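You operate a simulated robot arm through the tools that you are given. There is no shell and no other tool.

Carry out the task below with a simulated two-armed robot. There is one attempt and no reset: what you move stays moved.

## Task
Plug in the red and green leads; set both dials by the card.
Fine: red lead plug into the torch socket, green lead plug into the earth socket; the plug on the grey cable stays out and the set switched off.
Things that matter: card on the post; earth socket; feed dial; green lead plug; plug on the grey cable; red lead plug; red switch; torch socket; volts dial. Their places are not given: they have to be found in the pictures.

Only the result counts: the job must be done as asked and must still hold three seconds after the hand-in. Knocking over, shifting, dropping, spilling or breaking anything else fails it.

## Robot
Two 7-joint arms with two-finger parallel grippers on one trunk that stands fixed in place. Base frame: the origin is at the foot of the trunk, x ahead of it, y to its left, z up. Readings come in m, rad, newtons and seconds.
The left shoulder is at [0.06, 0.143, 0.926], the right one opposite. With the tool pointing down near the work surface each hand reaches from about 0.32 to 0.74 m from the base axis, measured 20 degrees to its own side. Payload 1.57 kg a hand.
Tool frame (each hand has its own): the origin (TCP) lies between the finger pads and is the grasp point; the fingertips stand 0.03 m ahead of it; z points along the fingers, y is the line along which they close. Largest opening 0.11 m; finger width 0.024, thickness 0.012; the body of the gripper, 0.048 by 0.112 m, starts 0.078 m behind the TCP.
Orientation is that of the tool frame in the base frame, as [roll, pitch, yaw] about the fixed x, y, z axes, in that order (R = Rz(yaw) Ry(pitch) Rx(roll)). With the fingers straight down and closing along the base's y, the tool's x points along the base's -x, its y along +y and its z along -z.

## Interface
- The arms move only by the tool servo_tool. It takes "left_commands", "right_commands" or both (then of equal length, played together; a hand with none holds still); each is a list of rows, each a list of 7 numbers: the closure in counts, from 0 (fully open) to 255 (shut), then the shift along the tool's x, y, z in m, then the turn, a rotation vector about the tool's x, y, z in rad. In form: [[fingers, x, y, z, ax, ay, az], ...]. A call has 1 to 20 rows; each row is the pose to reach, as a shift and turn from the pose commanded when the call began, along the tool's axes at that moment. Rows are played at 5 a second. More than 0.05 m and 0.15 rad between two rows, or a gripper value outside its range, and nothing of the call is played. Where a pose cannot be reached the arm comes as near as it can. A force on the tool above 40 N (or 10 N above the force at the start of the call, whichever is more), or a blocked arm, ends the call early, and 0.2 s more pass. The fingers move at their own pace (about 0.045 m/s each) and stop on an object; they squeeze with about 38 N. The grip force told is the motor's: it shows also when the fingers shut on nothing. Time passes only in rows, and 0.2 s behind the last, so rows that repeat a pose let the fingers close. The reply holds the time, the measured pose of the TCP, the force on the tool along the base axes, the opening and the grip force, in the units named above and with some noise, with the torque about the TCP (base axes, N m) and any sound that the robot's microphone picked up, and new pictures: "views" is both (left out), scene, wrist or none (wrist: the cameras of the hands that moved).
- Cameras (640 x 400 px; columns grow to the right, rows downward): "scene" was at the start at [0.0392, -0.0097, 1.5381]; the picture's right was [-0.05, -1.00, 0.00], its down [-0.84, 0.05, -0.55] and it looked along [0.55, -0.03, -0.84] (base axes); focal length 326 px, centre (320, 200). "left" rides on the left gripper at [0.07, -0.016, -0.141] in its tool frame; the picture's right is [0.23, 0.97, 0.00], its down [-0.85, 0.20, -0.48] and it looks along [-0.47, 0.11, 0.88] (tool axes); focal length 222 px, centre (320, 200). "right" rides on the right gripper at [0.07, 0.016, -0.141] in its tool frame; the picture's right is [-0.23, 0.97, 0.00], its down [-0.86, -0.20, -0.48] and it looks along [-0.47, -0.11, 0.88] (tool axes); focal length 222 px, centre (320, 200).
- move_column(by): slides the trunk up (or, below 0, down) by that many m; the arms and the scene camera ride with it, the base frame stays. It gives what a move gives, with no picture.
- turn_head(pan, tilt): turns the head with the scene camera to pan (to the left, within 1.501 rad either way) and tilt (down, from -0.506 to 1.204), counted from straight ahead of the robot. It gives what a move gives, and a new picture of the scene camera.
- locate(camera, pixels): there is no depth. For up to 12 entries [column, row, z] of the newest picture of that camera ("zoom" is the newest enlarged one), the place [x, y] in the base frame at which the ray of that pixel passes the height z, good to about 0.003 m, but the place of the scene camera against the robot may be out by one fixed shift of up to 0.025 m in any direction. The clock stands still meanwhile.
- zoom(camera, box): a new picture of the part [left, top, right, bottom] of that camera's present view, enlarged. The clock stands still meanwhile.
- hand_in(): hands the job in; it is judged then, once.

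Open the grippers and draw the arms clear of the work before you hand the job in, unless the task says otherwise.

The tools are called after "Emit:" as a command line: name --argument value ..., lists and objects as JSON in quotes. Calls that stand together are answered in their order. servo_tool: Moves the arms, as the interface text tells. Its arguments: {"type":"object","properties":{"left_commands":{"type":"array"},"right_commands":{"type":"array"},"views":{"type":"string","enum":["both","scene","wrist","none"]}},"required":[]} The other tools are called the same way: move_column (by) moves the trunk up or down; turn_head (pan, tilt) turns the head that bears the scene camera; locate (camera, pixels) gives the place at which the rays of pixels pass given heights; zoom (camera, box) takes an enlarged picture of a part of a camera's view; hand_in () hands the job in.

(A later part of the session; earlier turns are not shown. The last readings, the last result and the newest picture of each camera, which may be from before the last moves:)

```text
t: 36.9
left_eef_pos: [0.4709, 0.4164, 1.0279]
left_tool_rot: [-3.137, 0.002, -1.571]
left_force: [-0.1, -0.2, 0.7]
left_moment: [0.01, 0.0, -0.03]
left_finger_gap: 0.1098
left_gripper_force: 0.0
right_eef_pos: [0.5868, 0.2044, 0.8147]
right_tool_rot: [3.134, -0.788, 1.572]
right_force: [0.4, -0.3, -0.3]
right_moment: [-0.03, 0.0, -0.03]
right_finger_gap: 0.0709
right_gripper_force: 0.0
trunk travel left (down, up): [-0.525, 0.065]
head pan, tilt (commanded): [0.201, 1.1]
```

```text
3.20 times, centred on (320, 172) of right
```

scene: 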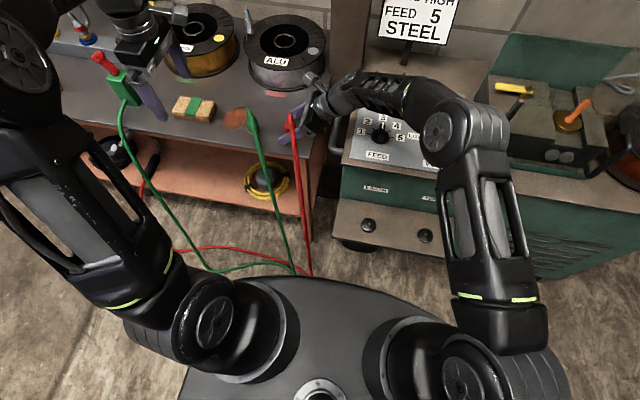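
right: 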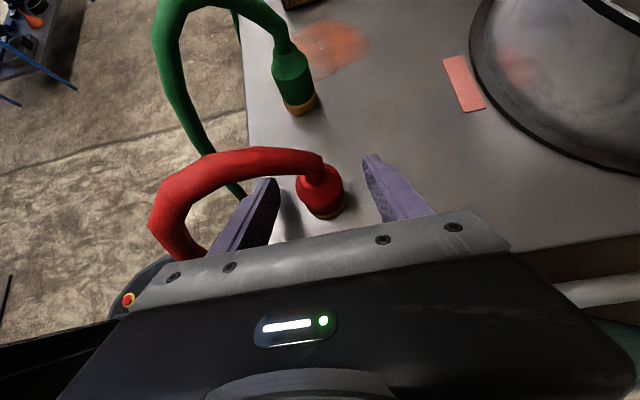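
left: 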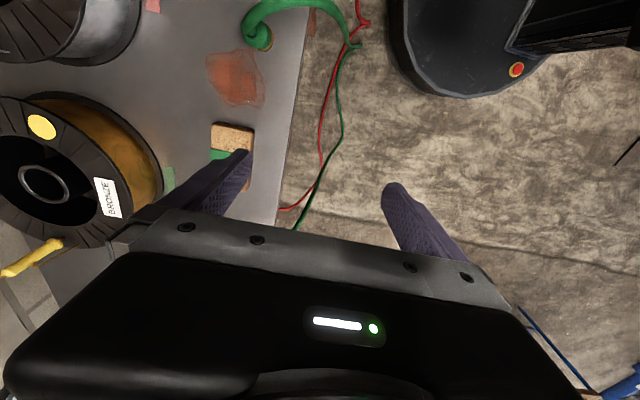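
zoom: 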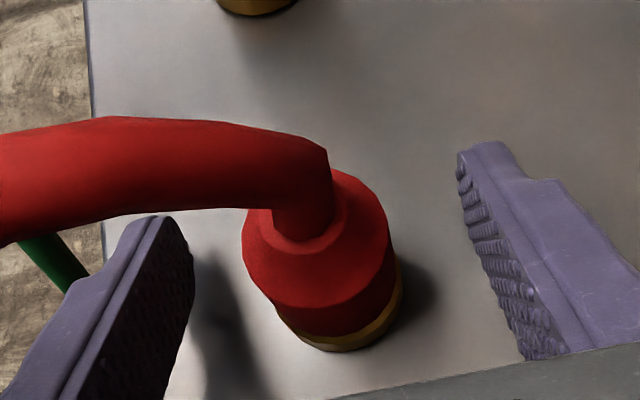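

Forces are back to zero and the plug is centred between the pads (shoulder centre ≈(319,184)). I lower the hand by a few mm along tool -x and close the fingers.

Emit:
servo_tool --right_commands '[[90, -0.005, 0, 0.003, 0, 0, 0], [90, -0.005, 0, 0.003, 0, 0, 0], [120, -0.005, 0, 0.003, 0, 0, 0], [150, -0.005, 0, 0.003, 0, 0, 0], [180, -0.005, 0, 0.003, 0, 0, 0], [220, -0.005, 0, 0.003, 0, 0, 0], [255, -0.005, 0, 0.003, 0, 0, 0], [255, -0.005, 0, 0.003, 0, 0, 0]]' --views "both"

Emit:
zoom --camera "right" --box '[220, 110, 420, 235]'

Emit:
zoom --camera "scene" --box '[240, 60, 400, 160]'

```text
t: 38.7
left_eef_pos: [0.4687, 0.4162, 1.0291]
left_tool_rot: [-3.136, 0.004, -1.571]
left_force: [0.4, 0.0, -0.4]
left_moment: [-0.01, 0.01, 0.03]
left_finger_gap: 0.1097
left_gripper_force: 0.1
right_eef_pos: [0.5853, 0.2023, 0.8092]
right_tool_rot: [3.132, -0.791, 1.572]
right_force: [-7.5, -3.7, 11.0]
right_moment: [0.12, 0.43, 0.16]
right_finger_gap: 0.0314
right_gripper_force: 26.8
trunk travel left (down, up): [-0.525, 0.065]
head pan, tilt (commanded): [0.201, 1.1]
```

scene: 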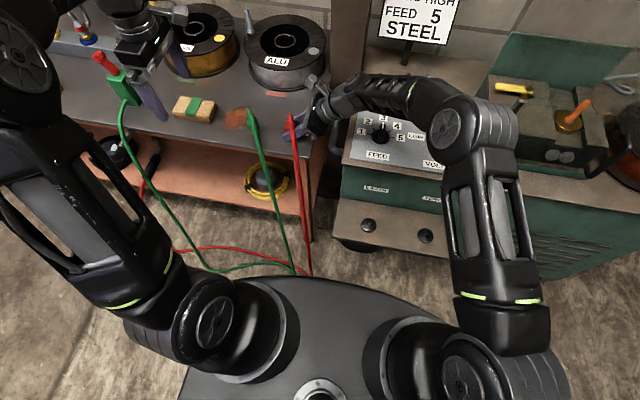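
right: 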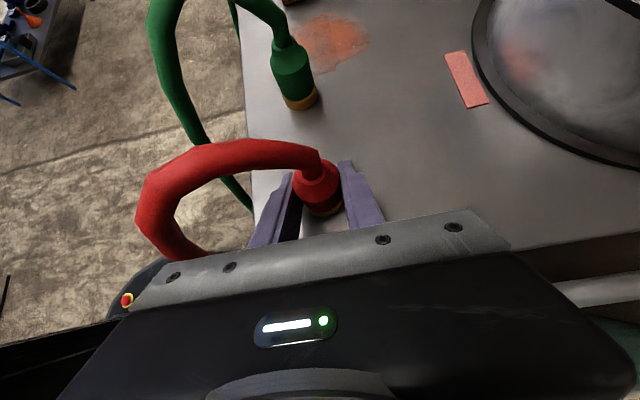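

```text
3.20 times, centred on (320, 172) of right
```

zoom: 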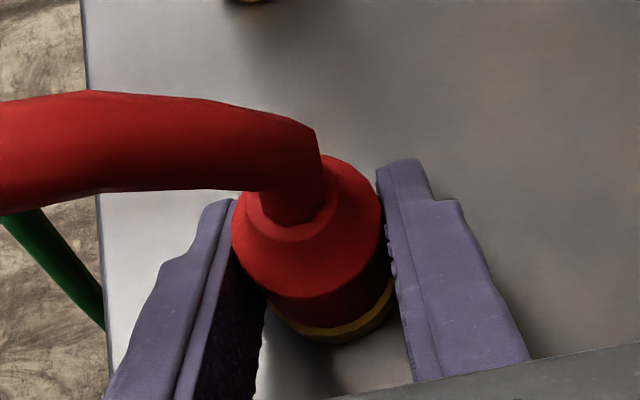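

```text
4.00 times, centred on (320, 110) of scene
```

zoom: 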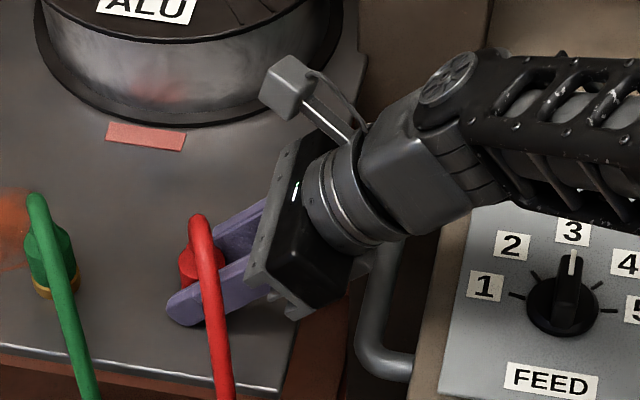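

The plug is gripped (gap 0.031, grip 27 N). I lift it straight up by 6 cm in small steps and check that it comes along.

Emit:
servo_tool --right_commands '[[255, 0, 0, 0, 0, 0, 0], [255, 0.007, 0, -0.007, 0, 0, 0], [255, 0.014, 0, -0.014, 0, 0, 0], [255, 0.028, 0, -0.028, 0, 0, 0], [255, 0.042, 0, -0.042, 0, 0, 0], [255, 0.042, 0, -0.042, 0, 0, 0]]' --views "both"

Emit:
zoom --camera "right" --box '[220, 110, 420, 235]'

Emit:
zoom --camera "scene" --box '[240, 60, 400, 160]'

```text
t: 40.1
left_eef_pos: [0.4707, 0.4167, 1.0279]
left_tool_rot: [-3.14, 0.002, -1.57]
left_force: [-0.1, -0.1, -1.1]
left_moment: [-0.01, 0.01, 0.0]
left_finger_gap: 0.11
left_gripper_force: 0.1
right_eef_pos: [0.587, 0.2017, 0.8681]
right_tool_rot: [3.133, -0.79, 1.57]
right_force: [0.5, -1.0, -1.3]
right_moment: [0.01, -0.02, -0.01]
right_finger_gap: 0.0308
right_gripper_force: 38.2
trunk travel left (down, up): [-0.525, 0.065]
head pan, tilt (commanded): [0.201, 1.1]
```

scene: 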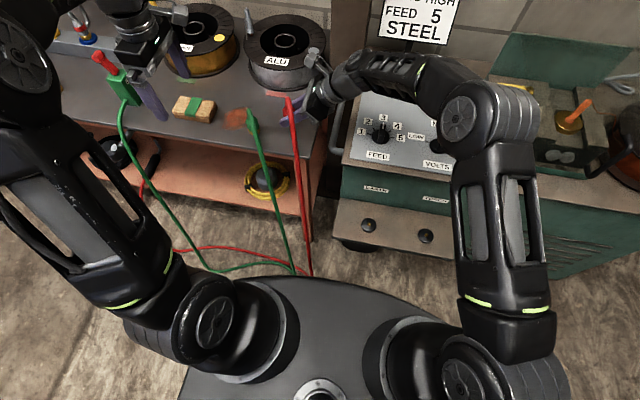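
right: 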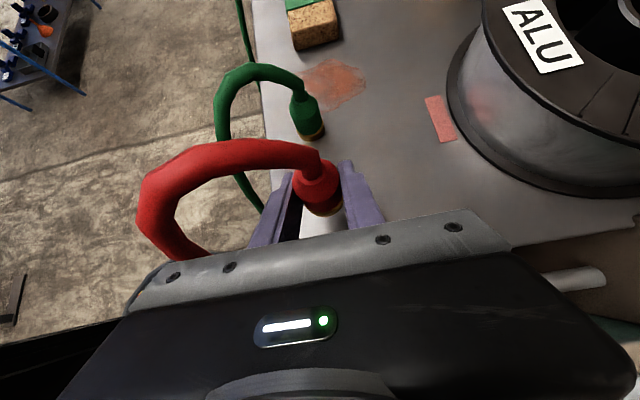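

```text
3.20 times, centred on (320, 172) of right
```

zoom: 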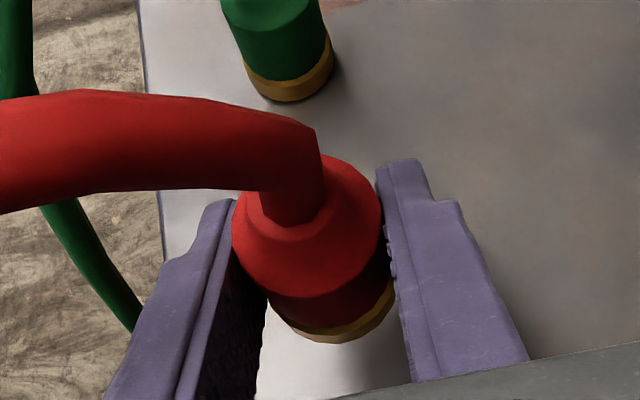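

```text
4.00 times, centred on (320, 110) of scene
```

zoom: 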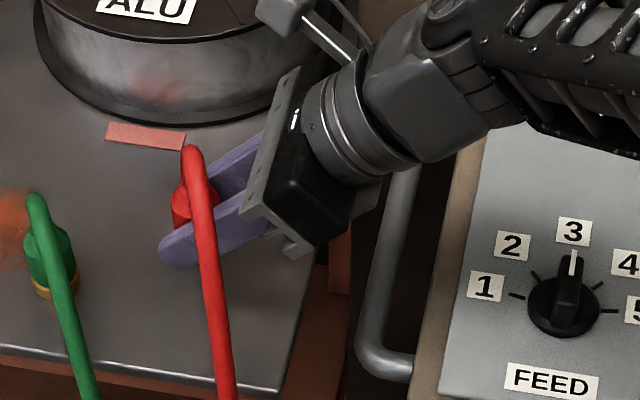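

The red plug is in hand (grip 38 N, gap 0.031) and hangs vertically. I raise it and carry it toward -x, in front of the bench and box, keeping well above everything.

Emit:
servo_tool --right_commands '[[255, 0.0146, 0, -0.0146, 0, 0, 0], [255, 0.0292, 0, -0.0292, 0, 0, 0], [255, 0.0438, 0, -0.0438, 0, 0, 0], [255, 0.0336, -0.0264, -0.054, 0, 0, 0], [255, 0.0235, -0.0528, -0.0642, 0, 0, 0], [255, 0.0133, -0.0792, -0.0743, 0, 0, 0], [255, 0.0032, -0.1056, -0.0845, 0, 0, 0], [255, -0.007, -0.132, -0.0947, 0, 0, 0], [255, -0.007, -0.132, -0.0947, 0, 0, 0]]' --views "both"

```text
t: 42.1
left_eef_pos: [0.4714, 0.4167, 1.0274]
left_tool_rot: [-3.138, 0.003, -1.569]
left_force: [-0.2, -0.4, 0.9]
left_moment: [0.02, 0.01, -0.02]
left_finger_gap: 0.1101
left_gripper_force: 0.1
right_eef_pos: [0.4536, 0.1321, 0.9292]
right_tool_rot: [3.132, -0.788, 1.574]
right_force: [0.1, 0.8, -1.0]
right_moment: [-0.02, 0.03, 0.02]
right_finger_gap: 0.0307
right_gripper_force: 38.3
trunk travel left (down, up): [-0.525, 0.065]
head pan, tilt (commanded): [0.201, 1.1]
```

scene: 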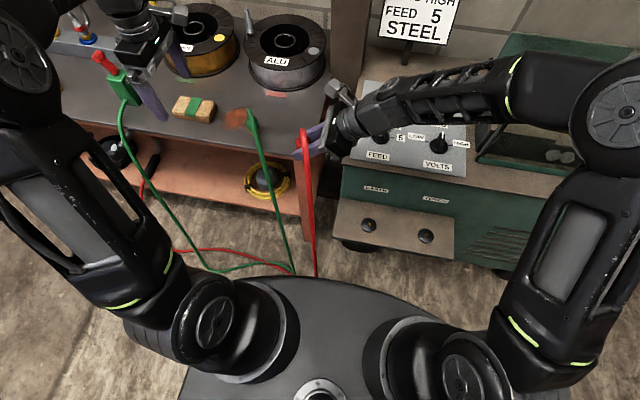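
right: 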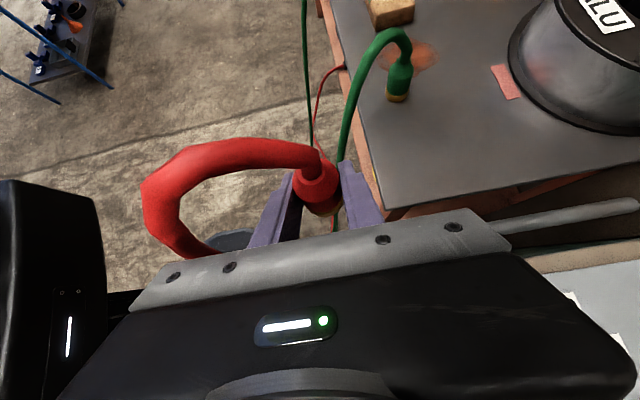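

The green plug stands undisturbed and the red plug is still held. I carry it along -y in front of the box to above the torch socket, at z≈0.88.

Emit:
servo_tool --right_commands '[[255, -0.0278, 0, -0.0215, 0, 0, 0], [255, -0.0557, 0, -0.0431, 0, 0, 0], [255, -0.0835, 0, -0.0646, 0, 0, 0], [255, -0.1113, 0.001, -0.0861, 0, 0, 0], [255, -0.1392, 0.001, -0.1077, 0, 0, 0], [255, -0.167, 0.001, -0.1292, 0, 0, 0], [255, -0.1948, 0.001, -0.1508, 0, 0, 0], [255, -0.2227, 0.001, -0.1723, 0, 0, 0], [255, -0.2505, 0.001, -0.1938, 0, 0, 0], [255, -0.2784, 0.001, -0.2154, 0, 0, 0], [255, -0.3062, 0.001, -0.2369, 0, 0, 0], [255, -0.3062, 0.001, -0.2369, 0, 0, 0]]' --views "both"

Emit:
zoom --camera "right" --box '[220, 110, 420, 235]'

```text
t: 44.7
left_eef_pos: [0.4715, 0.4167, 1.0273]
left_tool_rot: [-3.137, 0.003, -1.57]
left_force: [-0.1, 0.9, -0.4]
left_moment: [0.0, -0.01, -0.02]
left_finger_gap: 0.1101
left_gripper_force: 0.1
right_eef_pos: [0.4524, -0.2532, 0.8775]
right_tool_rot: [3.135, -0.789, 1.574]
right_force: [-0.2, 0.1, -0.2]
right_moment: [0.0, 0.01, -0.04]
right_finger_gap: 0.031
right_gripper_force: 37.9
trunk travel left (down, up): [-0.525, 0.065]
head pan, tilt (commanded): [0.201, 1.1]
```

scene: 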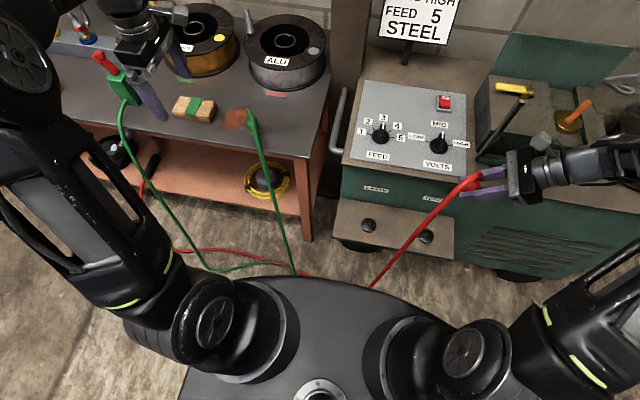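
right: 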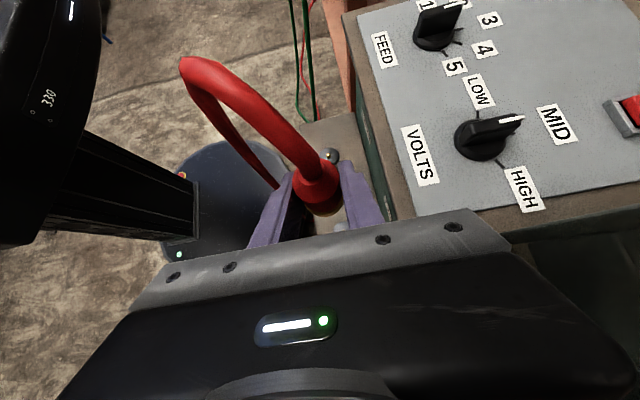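

```text
3.20 times, centred on (320, 172) of right
```

zoom: 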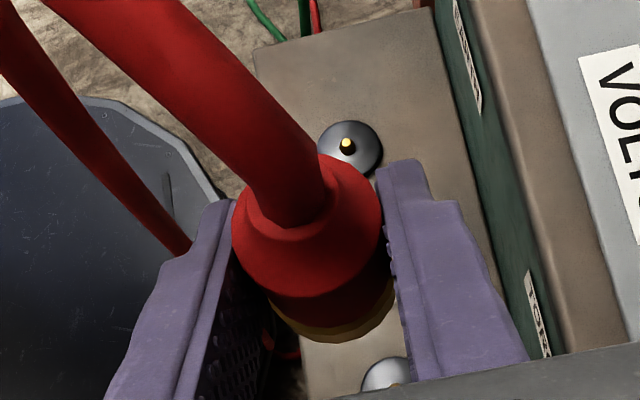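

Both sockets are visible: earth at zoom (350,148), torch at (388,389) partly under the held plug, matching the expected places within a few px. I descend over the torch socket to TCP z≈0.70.

Emit:
servo_tool --right_commands '[[255, -0.0248, 0.001, 0.0254, 0, 0, 0], [255, -0.0496, 0.002, 0.0508, 0, 0, 0], [255, -0.0745, 0.003, 0.0761, 0, 0, 0], [255, -0.0993, 0.003, 0.1015, 0, 0, 0], [255, -0.1241, 0.003, 0.1269, 0, 0, 0], [255, -0.1241, 0.003, 0.1269, 0, 0, 0]]' --views "both"

Emit:
zoom --camera "right" --box '[220, 110, 420, 235]'

Emit:
zoom --camera "scene" --box '[340, 130, 540, 255]'

```text
t: 46.1
left_eef_pos: [0.4708, 0.4161, 1.028]
left_tool_rot: [-3.137, 0.002, -1.571]
left_force: [-0.4, -0.5, 0.8]
left_moment: [0.0, -0.02, 0.0]
left_finger_gap: 0.1098
left_gripper_force: 0.1
right_eef_pos: [0.457, -0.2509, 0.6999]
right_tool_rot: [3.132, -0.789, 1.572]
right_force: [-0.1, 0.8, -1.4]
right_moment: [0.02, -0.01, 0.03]
right_finger_gap: 0.031
right_gripper_force: 38.0
trunk travel left (down, up): [-0.525, 0.065]
head pan, tilt (commanded): [0.201, 1.1]
```

scene: 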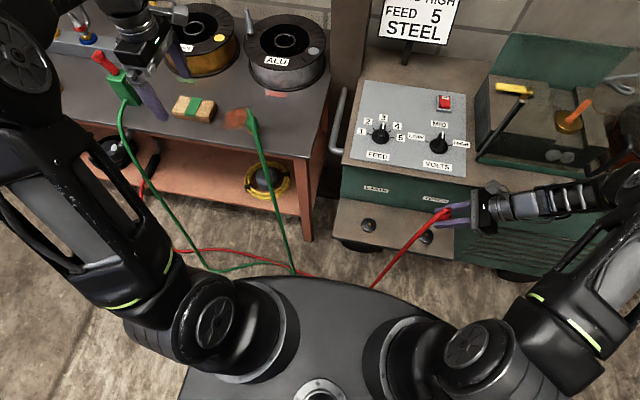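
right: 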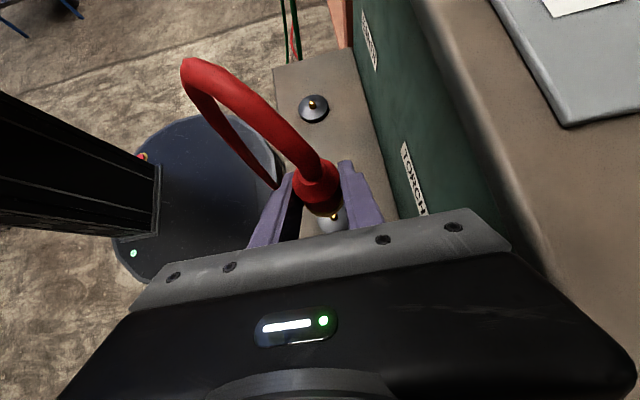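

```text
3.20 times, centred on (320, 172) of right
```

zoom: 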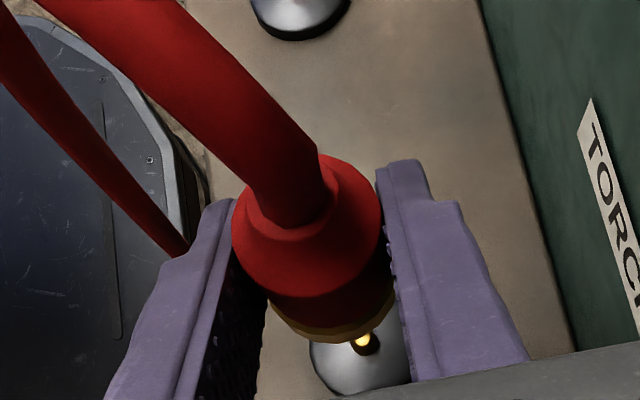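

```text
3.20 times, centred on (440, 192) of scene
```

zoom: 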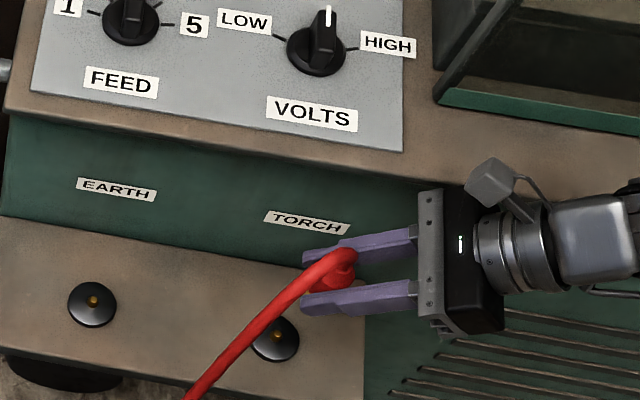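

The torch pin shows at zoom (364,342) and the disc centre near (360,346), within about 1 mm of where the model puts it for the held plug. I descend 5 cm more with a 1 mm correction and look again.

Emit:
servo_tool --right_commands '[[255, -0.012, -0.001, 0.0115, 0, 0, 0], [255, -0.024, -0.001, 0.023, 0, 0, 0], [255, -0.0361, -0.001, 0.0346, 0, 0, 0], [255, -0.0361, -0.001, 0.0346, 0, 0, 0]]' --views "both"

Emit:
zoom --camera "right" --box '[260, 150, 388, 230]'

Emit:
zoom --camera "scene" --box '[380, 180, 480, 243]'

```text
t: 47.1
left_eef_pos: [0.4715, 0.4164, 1.0279]
left_tool_rot: [-3.137, 0.001, -1.571]
left_force: [-0.9, 0.5, 0.2]
left_moment: [-0.01, -0.02, 0.02]
left_finger_gap: 0.1103
left_gripper_force: 0.1
right_eef_pos: [0.4563, -0.2516, 0.6512]
right_tool_rot: [3.133, -0.79, 1.571]
right_force: [-0.2, 0.3, -1.2]
right_moment: [0.03, 0.01, 0.0]
right_finger_gap: 0.0308
right_gripper_force: 37.9
trunk travel left (down, up): [-0.525, 0.065]
head pan, tilt (commanded): [0.201, 1.1]
```

scene: 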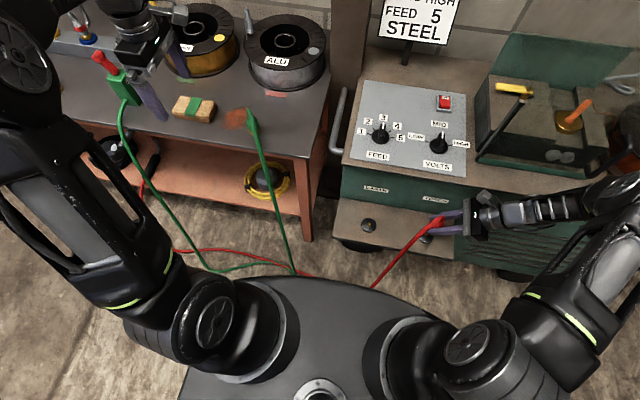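
right: 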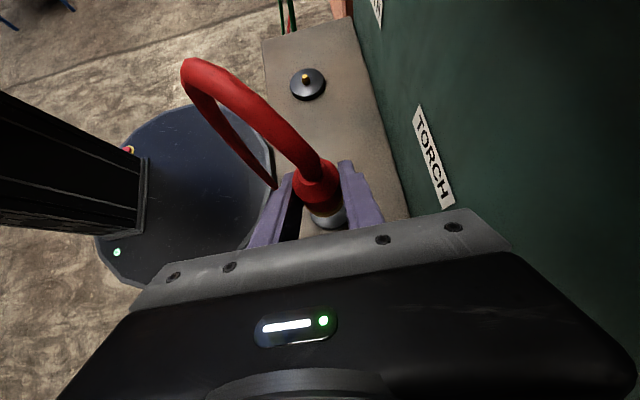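

```text
5.00 times, centred on (324, 190) of right
```

zoom: 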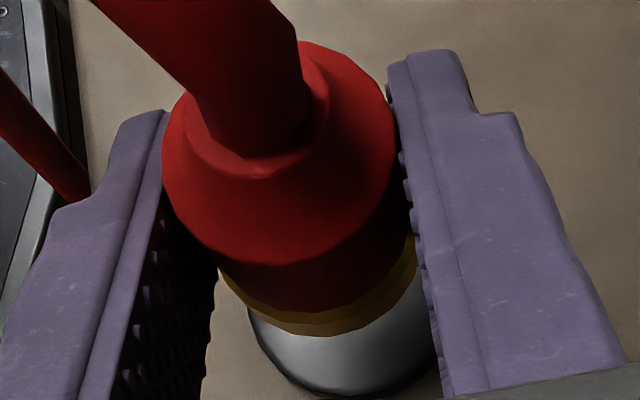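

```text
6.35 times, centred on (430, 212) of scene
```

zoom: 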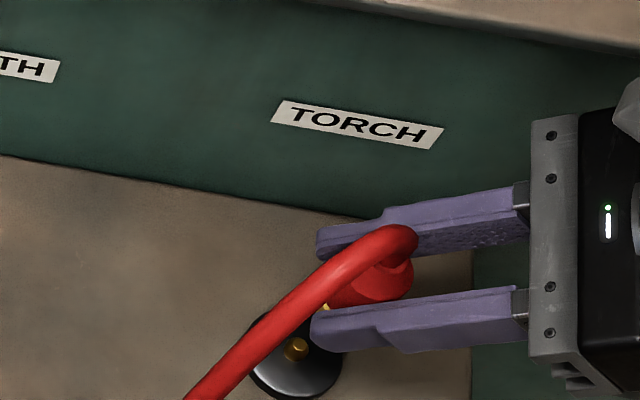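

The plug ring centre (323.2,198.6) and disc centre (328.4,208.6) both match the aligned prediction within about 1 mm. I lower the plug slowly onto the pin, watching the force.

Emit:
servo_tool --right_commands '[[255, -0.0036, 0, 0.0035, 0, 0, 0], [255, -0.0071, 0, 0.007, 0, 0, 0], [255, -0.0107, 0, 0.0106, 0, 0, 0], [255, -0.0142, 0, 0.0141, 0, 0, 0], [255, -0.0178, 0, 0.0176, 0, 0, 0], [255, -0.0178, 0, 0.0176, 0, 0, 0]]' --views "both"

Emit:
zoom --camera "right" --box '[260, 150, 388, 230]'

Emit:
zoom --camera "scene" --box '[380, 180, 480, 243]'

```text
t: 48.5
left_eef_pos: [0.4715, 0.4159, 1.0267]
left_tool_rot: [-3.139, 0.002, -1.57]
left_force: [0.0, 0.2, -0.4]
left_moment: [-0.01, 0.0, 0.0]
left_finger_gap: 0.1099
left_gripper_force: 0.1
right_eef_pos: [0.4558, -0.252, 0.6262]
right_tool_rot: [3.134, -0.788, 1.572]
right_force: [-0.4, -0.8, -1.4]
right_moment: [0.01, -0.01, 0.0]
right_finger_gap: 0.0305
right_gripper_force: 38.1
trunk travel left (down, up): [-0.525, 0.065]
head pan, tilt (commanded): [0.201, 1.1]
```

scene: 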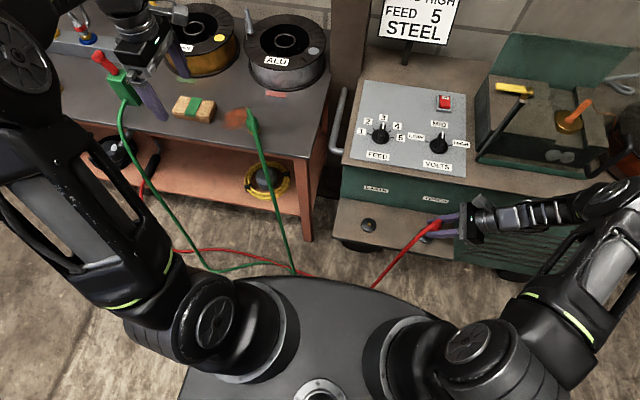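
right: 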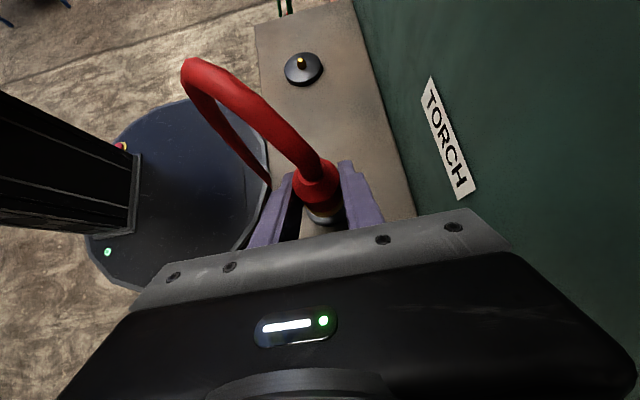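

```text
5.00 times, centred on (324, 190) of right
```

zoom: 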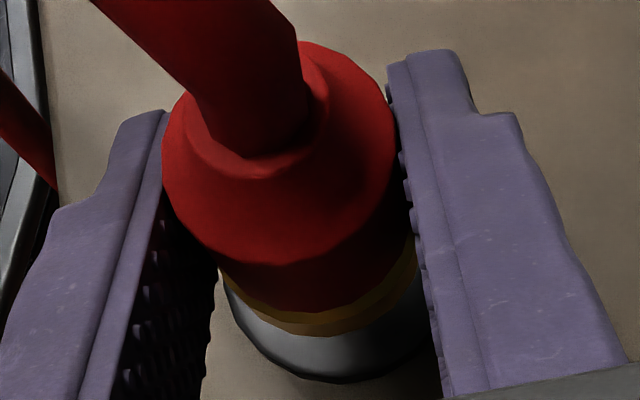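

```text
6.35 times, centred on (430, 212) of scene
```

zoom: 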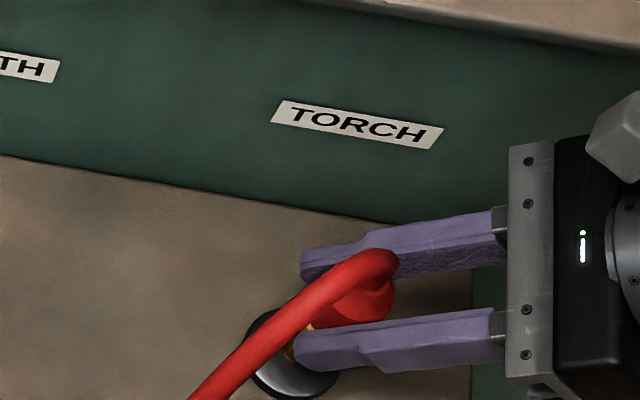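

Still no contact at TCP z=0.626 with the ring just above the disc. I continue down in 3 mm steps.

Emit:
servo_tool --right_commands '[[255, -0.0021, 0, 0.0021, 0, 0, 0], [255, -0.0043, 0, 0.0042, 0, 0, 0], [255, -0.0064, 0, 0.0063, 0, 0, 0], [255, -0.0064, 0, 0.0063, 0, 0, 0]]' --views "wrist"

Emit:
zoom --camera "right" --box '[260, 150, 388, 230]'

```text
t: 49.5
left_eef_pos: [0.471, 0.4166, 1.028]
left_tool_rot: [-3.138, 0.001, -1.57]
left_force: [-0.5, 0.4, -0.1]
left_moment: [0.02, -0.01, -0.01]
left_finger_gap: 0.11
left_gripper_force: 0.1
right_eef_pos: [0.4553, -0.2514, 0.616]
right_tool_rot: [3.134, -0.787, 1.571]
right_force: [0.9, 0.0, -0.2]
right_moment: [0.01, 0.01, 0.03]
right_finger_gap: 0.0308
right_gripper_force: 38.0
trunk travel left (down, up): [-0.525, 0.065]
head pan, tilt (commanded): [0.201, 1.1]
```

right: 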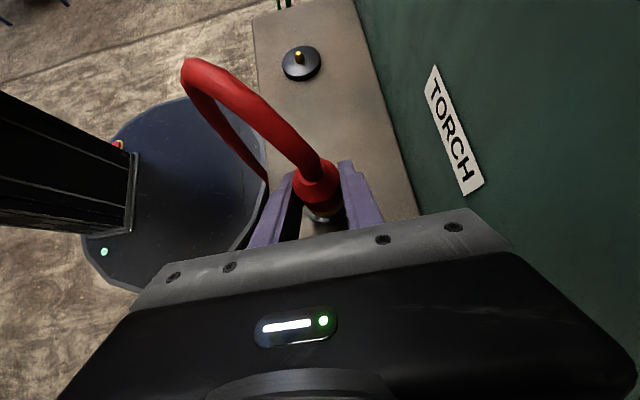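

```text
5.00 times, centred on (324, 190) of right
```

zoom: 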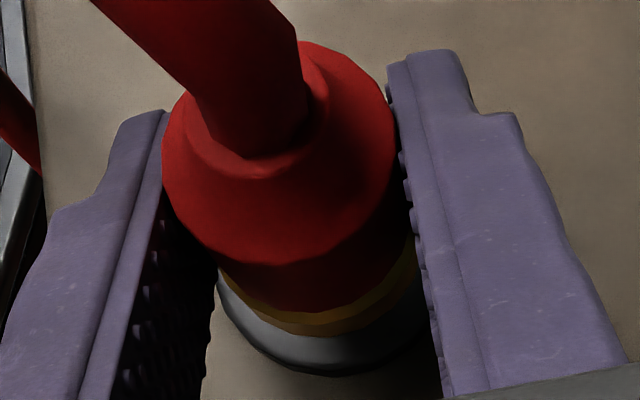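

Still free at z=0.616. I continue down another 9 mm in 3 mm steps, expecting contact with the disc.

Emit:
servo_tool --right_commands '[[255, -0.0021, 0, 0.0021, 0, 0, 0], [255, -0.0043, 0, 0.0042, 0, 0, 0], [255, -0.0064, 0, 0.0063, 0, 0, 0], [255, -0.0064, 0, 0.0063, 0, 0, 0]]' --views "both"

Emit:
zoom --camera "right" --box '[260, 150, 388, 230]'

Emit:
zoom --camera "scene" --box '[380, 180, 480, 243]'

```text
t: 50.5
left_eef_pos: [0.4715, 0.417, 1.0275]
left_tool_rot: [-3.138, 0.003, -1.57]
left_force: [-0.4, 0.2, -0.1]
left_moment: [-0.01, 0.01, 0.0]
left_finger_gap: 0.11
left_gripper_force: 0.0
right_eef_pos: [0.4561, -0.2514, 0.6072]
right_tool_rot: [3.133, -0.787, 1.572]
right_force: [-0.8, 0.6, -0.5]
right_moment: [-0.01, -0.03, 0.01]
right_finger_gap: 0.031
right_gripper_force: 38.1
trunk travel left (down, up): [-0.525, 0.065]
head pan, tilt (commanded): [0.201, 1.1]
```

scene: 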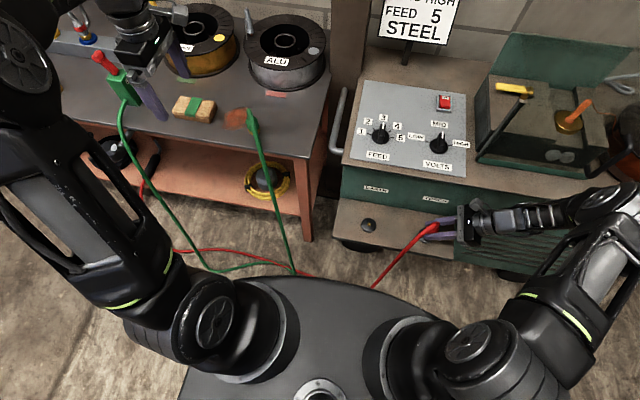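
right: 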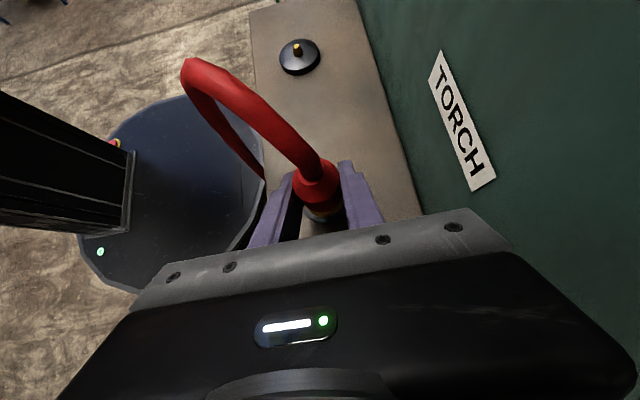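

```text
5.00 times, centred on (324, 190) of right
```

zoom: 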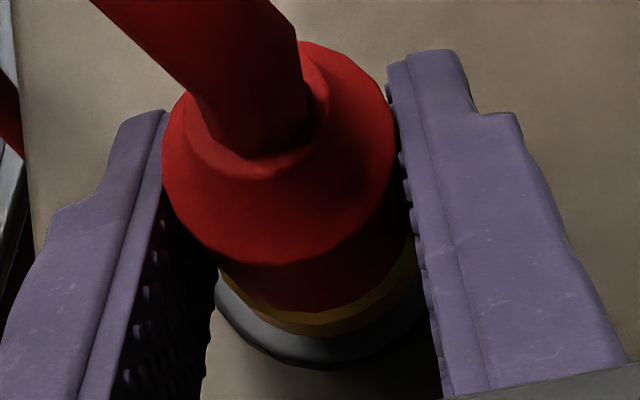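

```text
6.35 times, centred on (430, 212) of scene
```

zoom: 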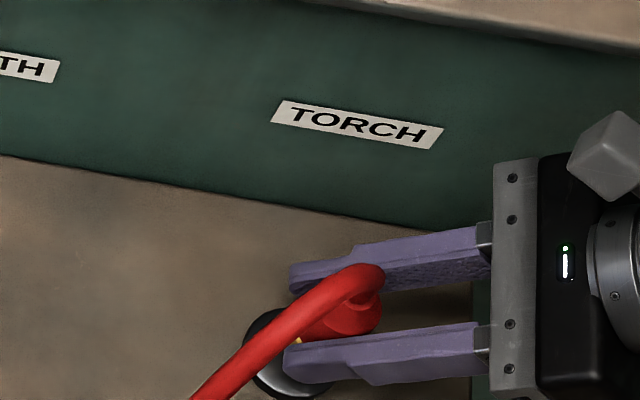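

No contact yet at z=0.607; the gap between ring and disc keeps narrowing (disc edge now at row 367 vs ring 335). I continue down up to 12 mm more in 3 mm steps.

Emit:
servo_tool --right_commands '[[255, -0.0021, 0, 0.0021, 0, 0, 0], [255, -0.0043, 0, 0.0042, 0, 0, 0], [255, -0.0064, 0, 0.0063, 0, 0, 0], [255, -0.0085, 0, 0.0084, 0, 0, 0], [255, -0.0085, 0, 0.0084, 0, 0, 0]]' --views "both"

Emit:
zoom --camera "right" --box '[260, 150, 388, 230]'

Emit:
zoom --camera "scene" --box '[380, 180, 480, 243]'

```text
t: 51.7
left_eef_pos: [0.4696, 0.4168, 1.0282]
left_tool_rot: [-3.136, 0.0, -1.571]
left_force: [-0.6, 0.8, 0.1]
left_moment: [-0.01, -0.01, -0.02]
left_finger_gap: 0.1099
left_gripper_force: 0.1
right_eef_pos: [0.4566, -0.2498, 0.5995]
right_tool_rot: [3.13, -0.791, 1.574]
right_force: [-5.8, -7.2, 31.8]
right_moment: [0.2, 0.31, 0.1]
right_finger_gap: 0.031
right_gripper_force: 37.4
trunk travel left (down, up): [-0.525, 0.065]
head pan, tilt (commanded): [0.201, 1.1]
```

scene: 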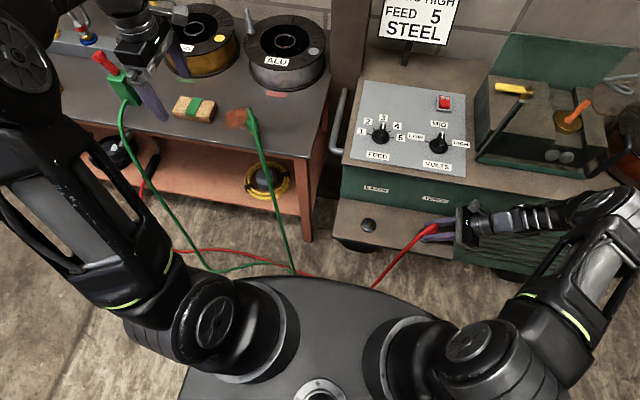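
right: 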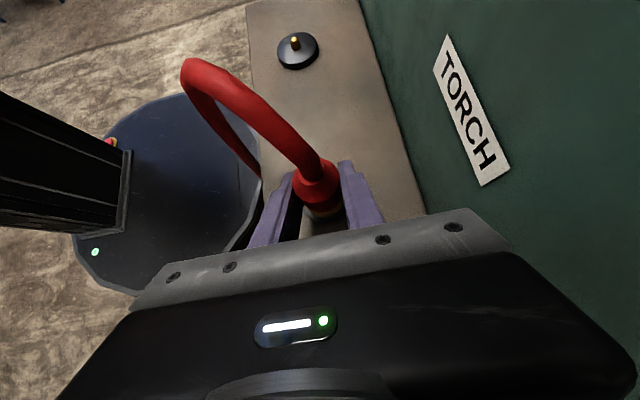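

```text
5.00 times, centred on (324, 190) of right
```

zoom: 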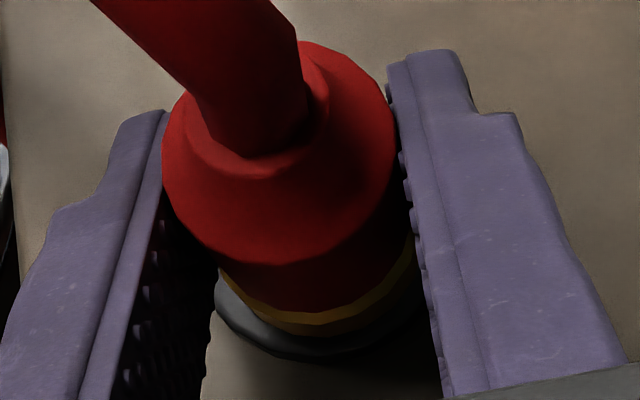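

```text
6.35 times, centred on (430, 212) of scene
```

zoom: 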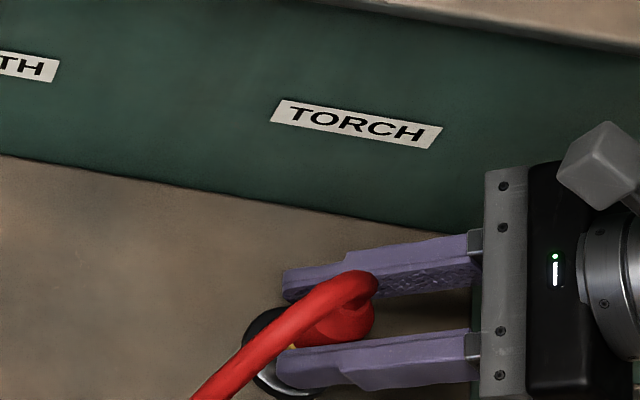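

Contact at z≈0.5995 with 32 N upward; the ring looks close to the disc (ring edge row 335, disc edge 360). To test whether the pin is inside the plug, I raise 8 mm and then shift 4 mm in +x, reading the lateral force.

Emit:
servo_tool --right_commands '[[255, 0.0028, 0, -0.0028, 0, 0, 0], [255, 0.0057, 0, -0.0056, 0, 0, 0], [255, 0.0057, 0, -0.0056, 0, 0, 0]]' --views "none"

Emit:
servo_tool --right_commands '[[255, 0, 0.002, 0, 0, 0, 0], [255, 0, 0.004, 0, 0, 0, 0], [255, 0, 0.004, 0, 0, 0, 0]]' --views "none"

```text
t: 52.5
left_eef_pos: [0.4707, 0.417, 1.0267]
left_tool_rot: [-3.137, 0.002, -1.569]
left_force: [-0.4, -0.5, 0.9]
left_moment: [0.0, 0.01, 0.04]
left_finger_gap: 0.11
left_gripper_force: 0.1
right_eef_pos: [0.4565, -0.2507, 0.604]
right_tool_rot: [3.135, -0.788, 1.571]
right_force: [-0.4, -1.1, -0.7]
right_moment: [-0.05, 0.06, -0.01]
right_finger_gap: 0.0306
right_gripper_force: 37.0
trunk travel left (down, up): [-0.525, 0.065]
head pan, tilt (commanded): [0.201, 1.1]
```

```text
t: 53.3
left_eef_pos: [0.4731, 0.4164, 1.0273]
left_tool_rot: [-3.137, 0.002, -1.57]
left_force: [-1.0, -0.2, 0.8]
left_moment: [0.01, -0.01, 0.0]
left_finger_gap: 0.1102
left_gripper_force: 0.1
right_eef_pos: [0.4595, -0.2513, 0.6026]
right_tool_rot: [3.134, -0.789, 1.572]
right_force: [0.0, 0.7, -0.7]
right_moment: [0.02, -0.04, 0.04]
right_finger_gap: 0.0309
right_gripper_force: 37.9
trunk travel left (down, up): [-0.525, 0.065]
head pan, tilt (commanded): [0.201, 1.1]
```

No lateral resistance, so the pin was not in the plug. All earlier "contacts" happened with fingertips at z≈0.780, meaning the bench top is at about 0.78 and the plug sits nearer the TCP than assumed (y offset ≈+0.005, bottom ≈0.029 below). I raise the plug and shift to the corrected TCP (0.4555,-0.242,0.64).

Emit:
servo_tool --right_commands '[[255, 0.013, -0.002, -0.013, 0, 0, 0], [255, 0.0261, -0.0046, -0.0258, 0, 0, 0], [255, 0.0327, -0.0046, -0.0191, 0, 0, 0], [255, 0.0327, -0.0046, -0.0191, 0, 0, 0]]' --views "both"

Emit:
zoom --camera "right" --box '[260, 150, 388, 230]'

Emit:
zoom --camera "scene" --box '[380, 180, 480, 243]'

```text
t: 54.3
left_eef_pos: [0.4712, 0.4155, 1.0284]
left_tool_rot: [-3.139, 0.004, -1.57]
left_force: [0.3, -0.5, 0.4]
left_moment: [0.0, 0.03, 0.0]
left_finger_gap: 0.1098
left_gripper_force: 0.0
right_eef_pos: [0.4567, -0.2407, 0.6397]
right_tool_rot: [3.133, -0.789, 1.572]
right_force: [0.5, -0.8, -0.7]
right_moment: [0.02, -0.02, 0.02]
right_finger_gap: 0.0305
right_gripper_force: 38.4
trunk travel left (down, up): [-0.525, 0.065]
head pan, tilt (commanded): [0.201, 1.1]
```

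scene: 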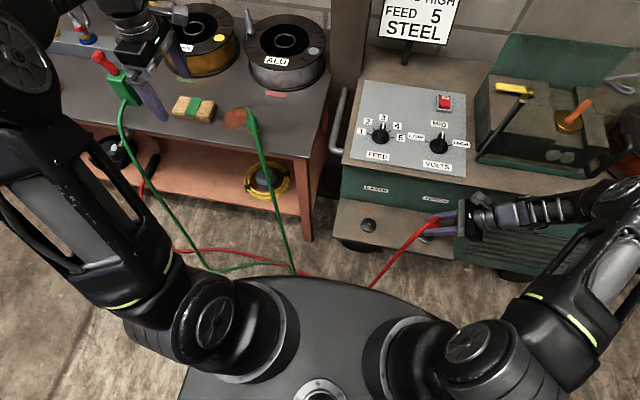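
right: 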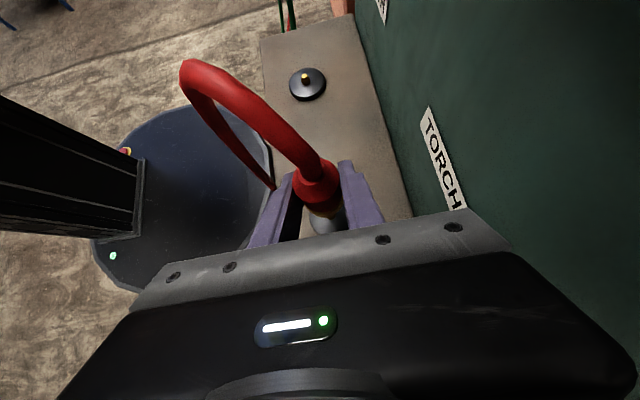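

```text
5.00 times, centred on (324, 190) of right
```

zoom: 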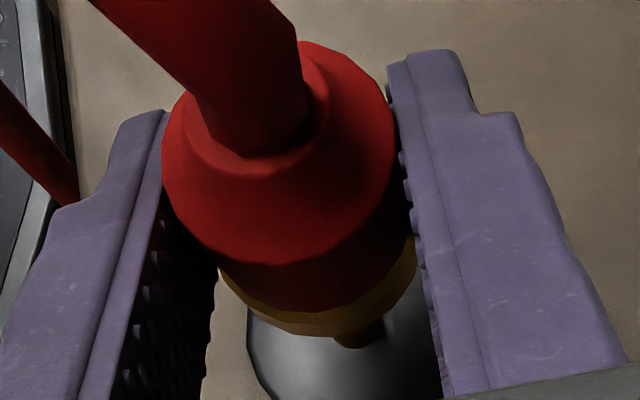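

```text
6.35 times, centred on (430, 212) of scene
```

zoom: 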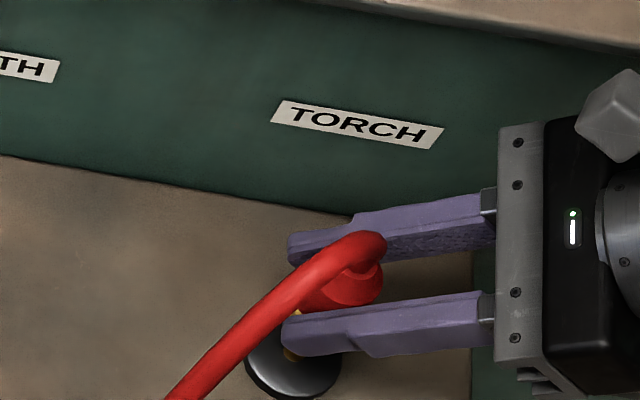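

Now the pin base is visible at zoom (360,331); a vertical projection of the ring centre (317,243) puts the target at (355,314), so the plug should move about 3.5 mm toward -y. I apply that while lowering to z≈0.615.

Emit:
servo_tool --right_commands '[[255, -0.0025, 0.0005, -0.0025, 0, 0, 0], [255, -0.0085, 0.0005, 0.0035, 0, 0, 0], [255, -0.0145, 0.0005, 0.0095, 0, 0, 0], [255, -0.02, 0.0005, 0.0149, 0, 0, 0], [255, -0.02, 0.0005, 0.0149, 0, 0, 0]]' --views "both"

Emit:
zoom --camera "right" --box '[260, 150, 388, 230]'

Emit:
zoom --camera "scene" --box '[380, 180, 480, 243]'

```text
t: 55.5
left_eef_pos: [0.4713, 0.4165, 1.0279]
left_tool_rot: [-3.139, 0.002, -1.571]
left_force: [-0.2, 0.6, -0.4]
left_moment: [0.0, 0.0, 0.01]
left_finger_gap: 0.1101
left_gripper_force: 0.1
right_eef_pos: [0.4571, -0.2443, 0.6149]
right_tool_rot: [3.132, -0.791, 1.573]
right_force: [-0.7, -0.2, -2.6]
right_moment: [-0.01, 0.02, -0.01]
right_finger_gap: 0.0309
right_gripper_force: 37.7
trunk travel left (down, up): [-0.525, 0.065]
head pan, tilt (commanded): [0.201, 1.1]
```

scene: 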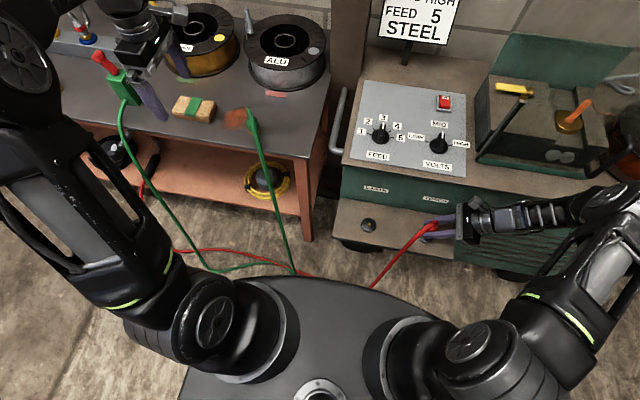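
right: 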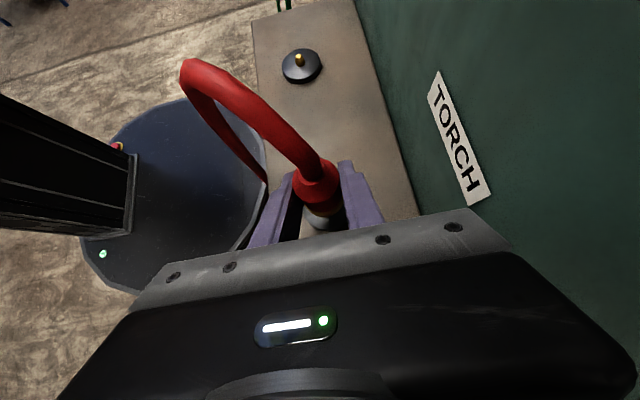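

```text
5.00 times, centred on (324, 190) of right
```

zoom: 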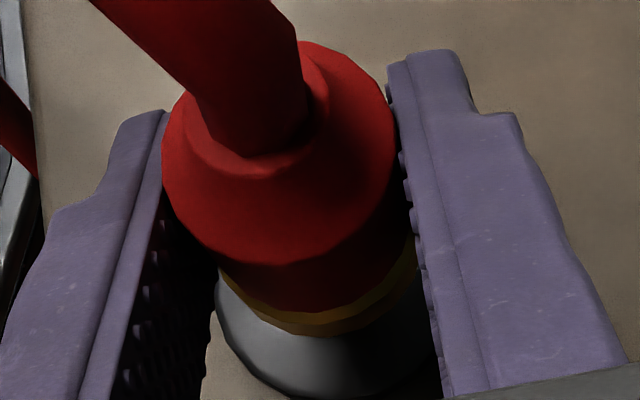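

```text
6.35 times, centred on (430, 212) of scene
```

zoom: 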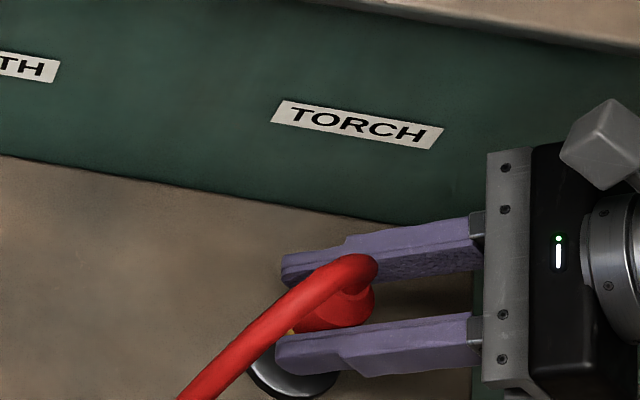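

The disc's lower edge is near row 392 here, which puts its centre about 12 zoom px above the aligned position, so I overshot by roughly 2 mm. I shift +2.2 mm in y and descend gently to z≈0.590.

Emit:
servo_tool --right_commands '[[255, 0.0015, 0, 0.0016, 0, 0, 0], [255, -0.002, 0, 0.0051, 0, 0, 0], [255, -0.0056, 0, 0.0086, 0, 0, 0], [255, -0.0092, 0, 0.0122, 0, 0, 0], [255, -0.0127, 0, 0.0157, 0, 0, 0], [255, -0.0163, 0, 0.0192, 0, 0, 0], [255, -0.0163, 0, 0.0192, 0, 0, 0]]' --views "both"

Emit:
zoom --camera "right" --box '[260, 150, 388, 230]'

```text
t: 57.1
left_eef_pos: [0.4707, 0.4171, 1.0284]
left_tool_rot: [-3.14, 0.002, -1.57]
left_force: [0.2, 0.4, 0.3]
left_moment: [-0.04, 0.01, 0.01]
left_finger_gap: 0.1099
left_gripper_force: 0.0
right_eef_pos: [0.4562, -0.2439, 0.589]
right_tool_rot: [3.136, -0.788, 1.572]
right_force: [0.7, 0.2, -0.6]
right_moment: [0.03, 0.01, 0.01]
right_finger_gap: 0.0309
right_gripper_force: 37.7
trunk travel left (down, up): [-0.525, 0.065]
head pan, tilt (commanded): [0.201, 1.1]
```

scene: 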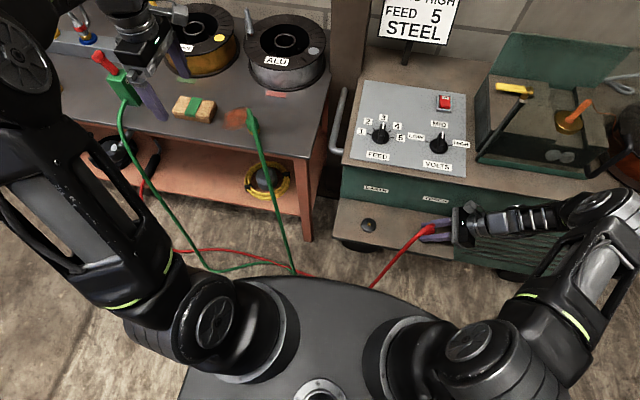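
right: 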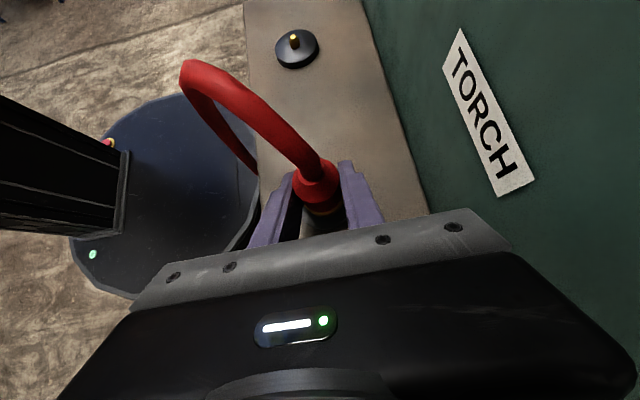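

```text
5.00 times, centred on (324, 190) of right
```

zoom: 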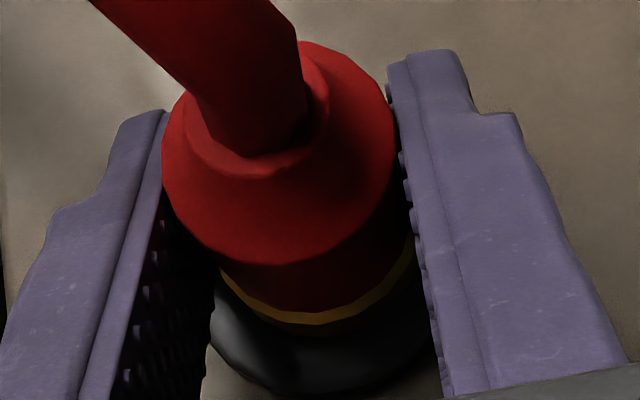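

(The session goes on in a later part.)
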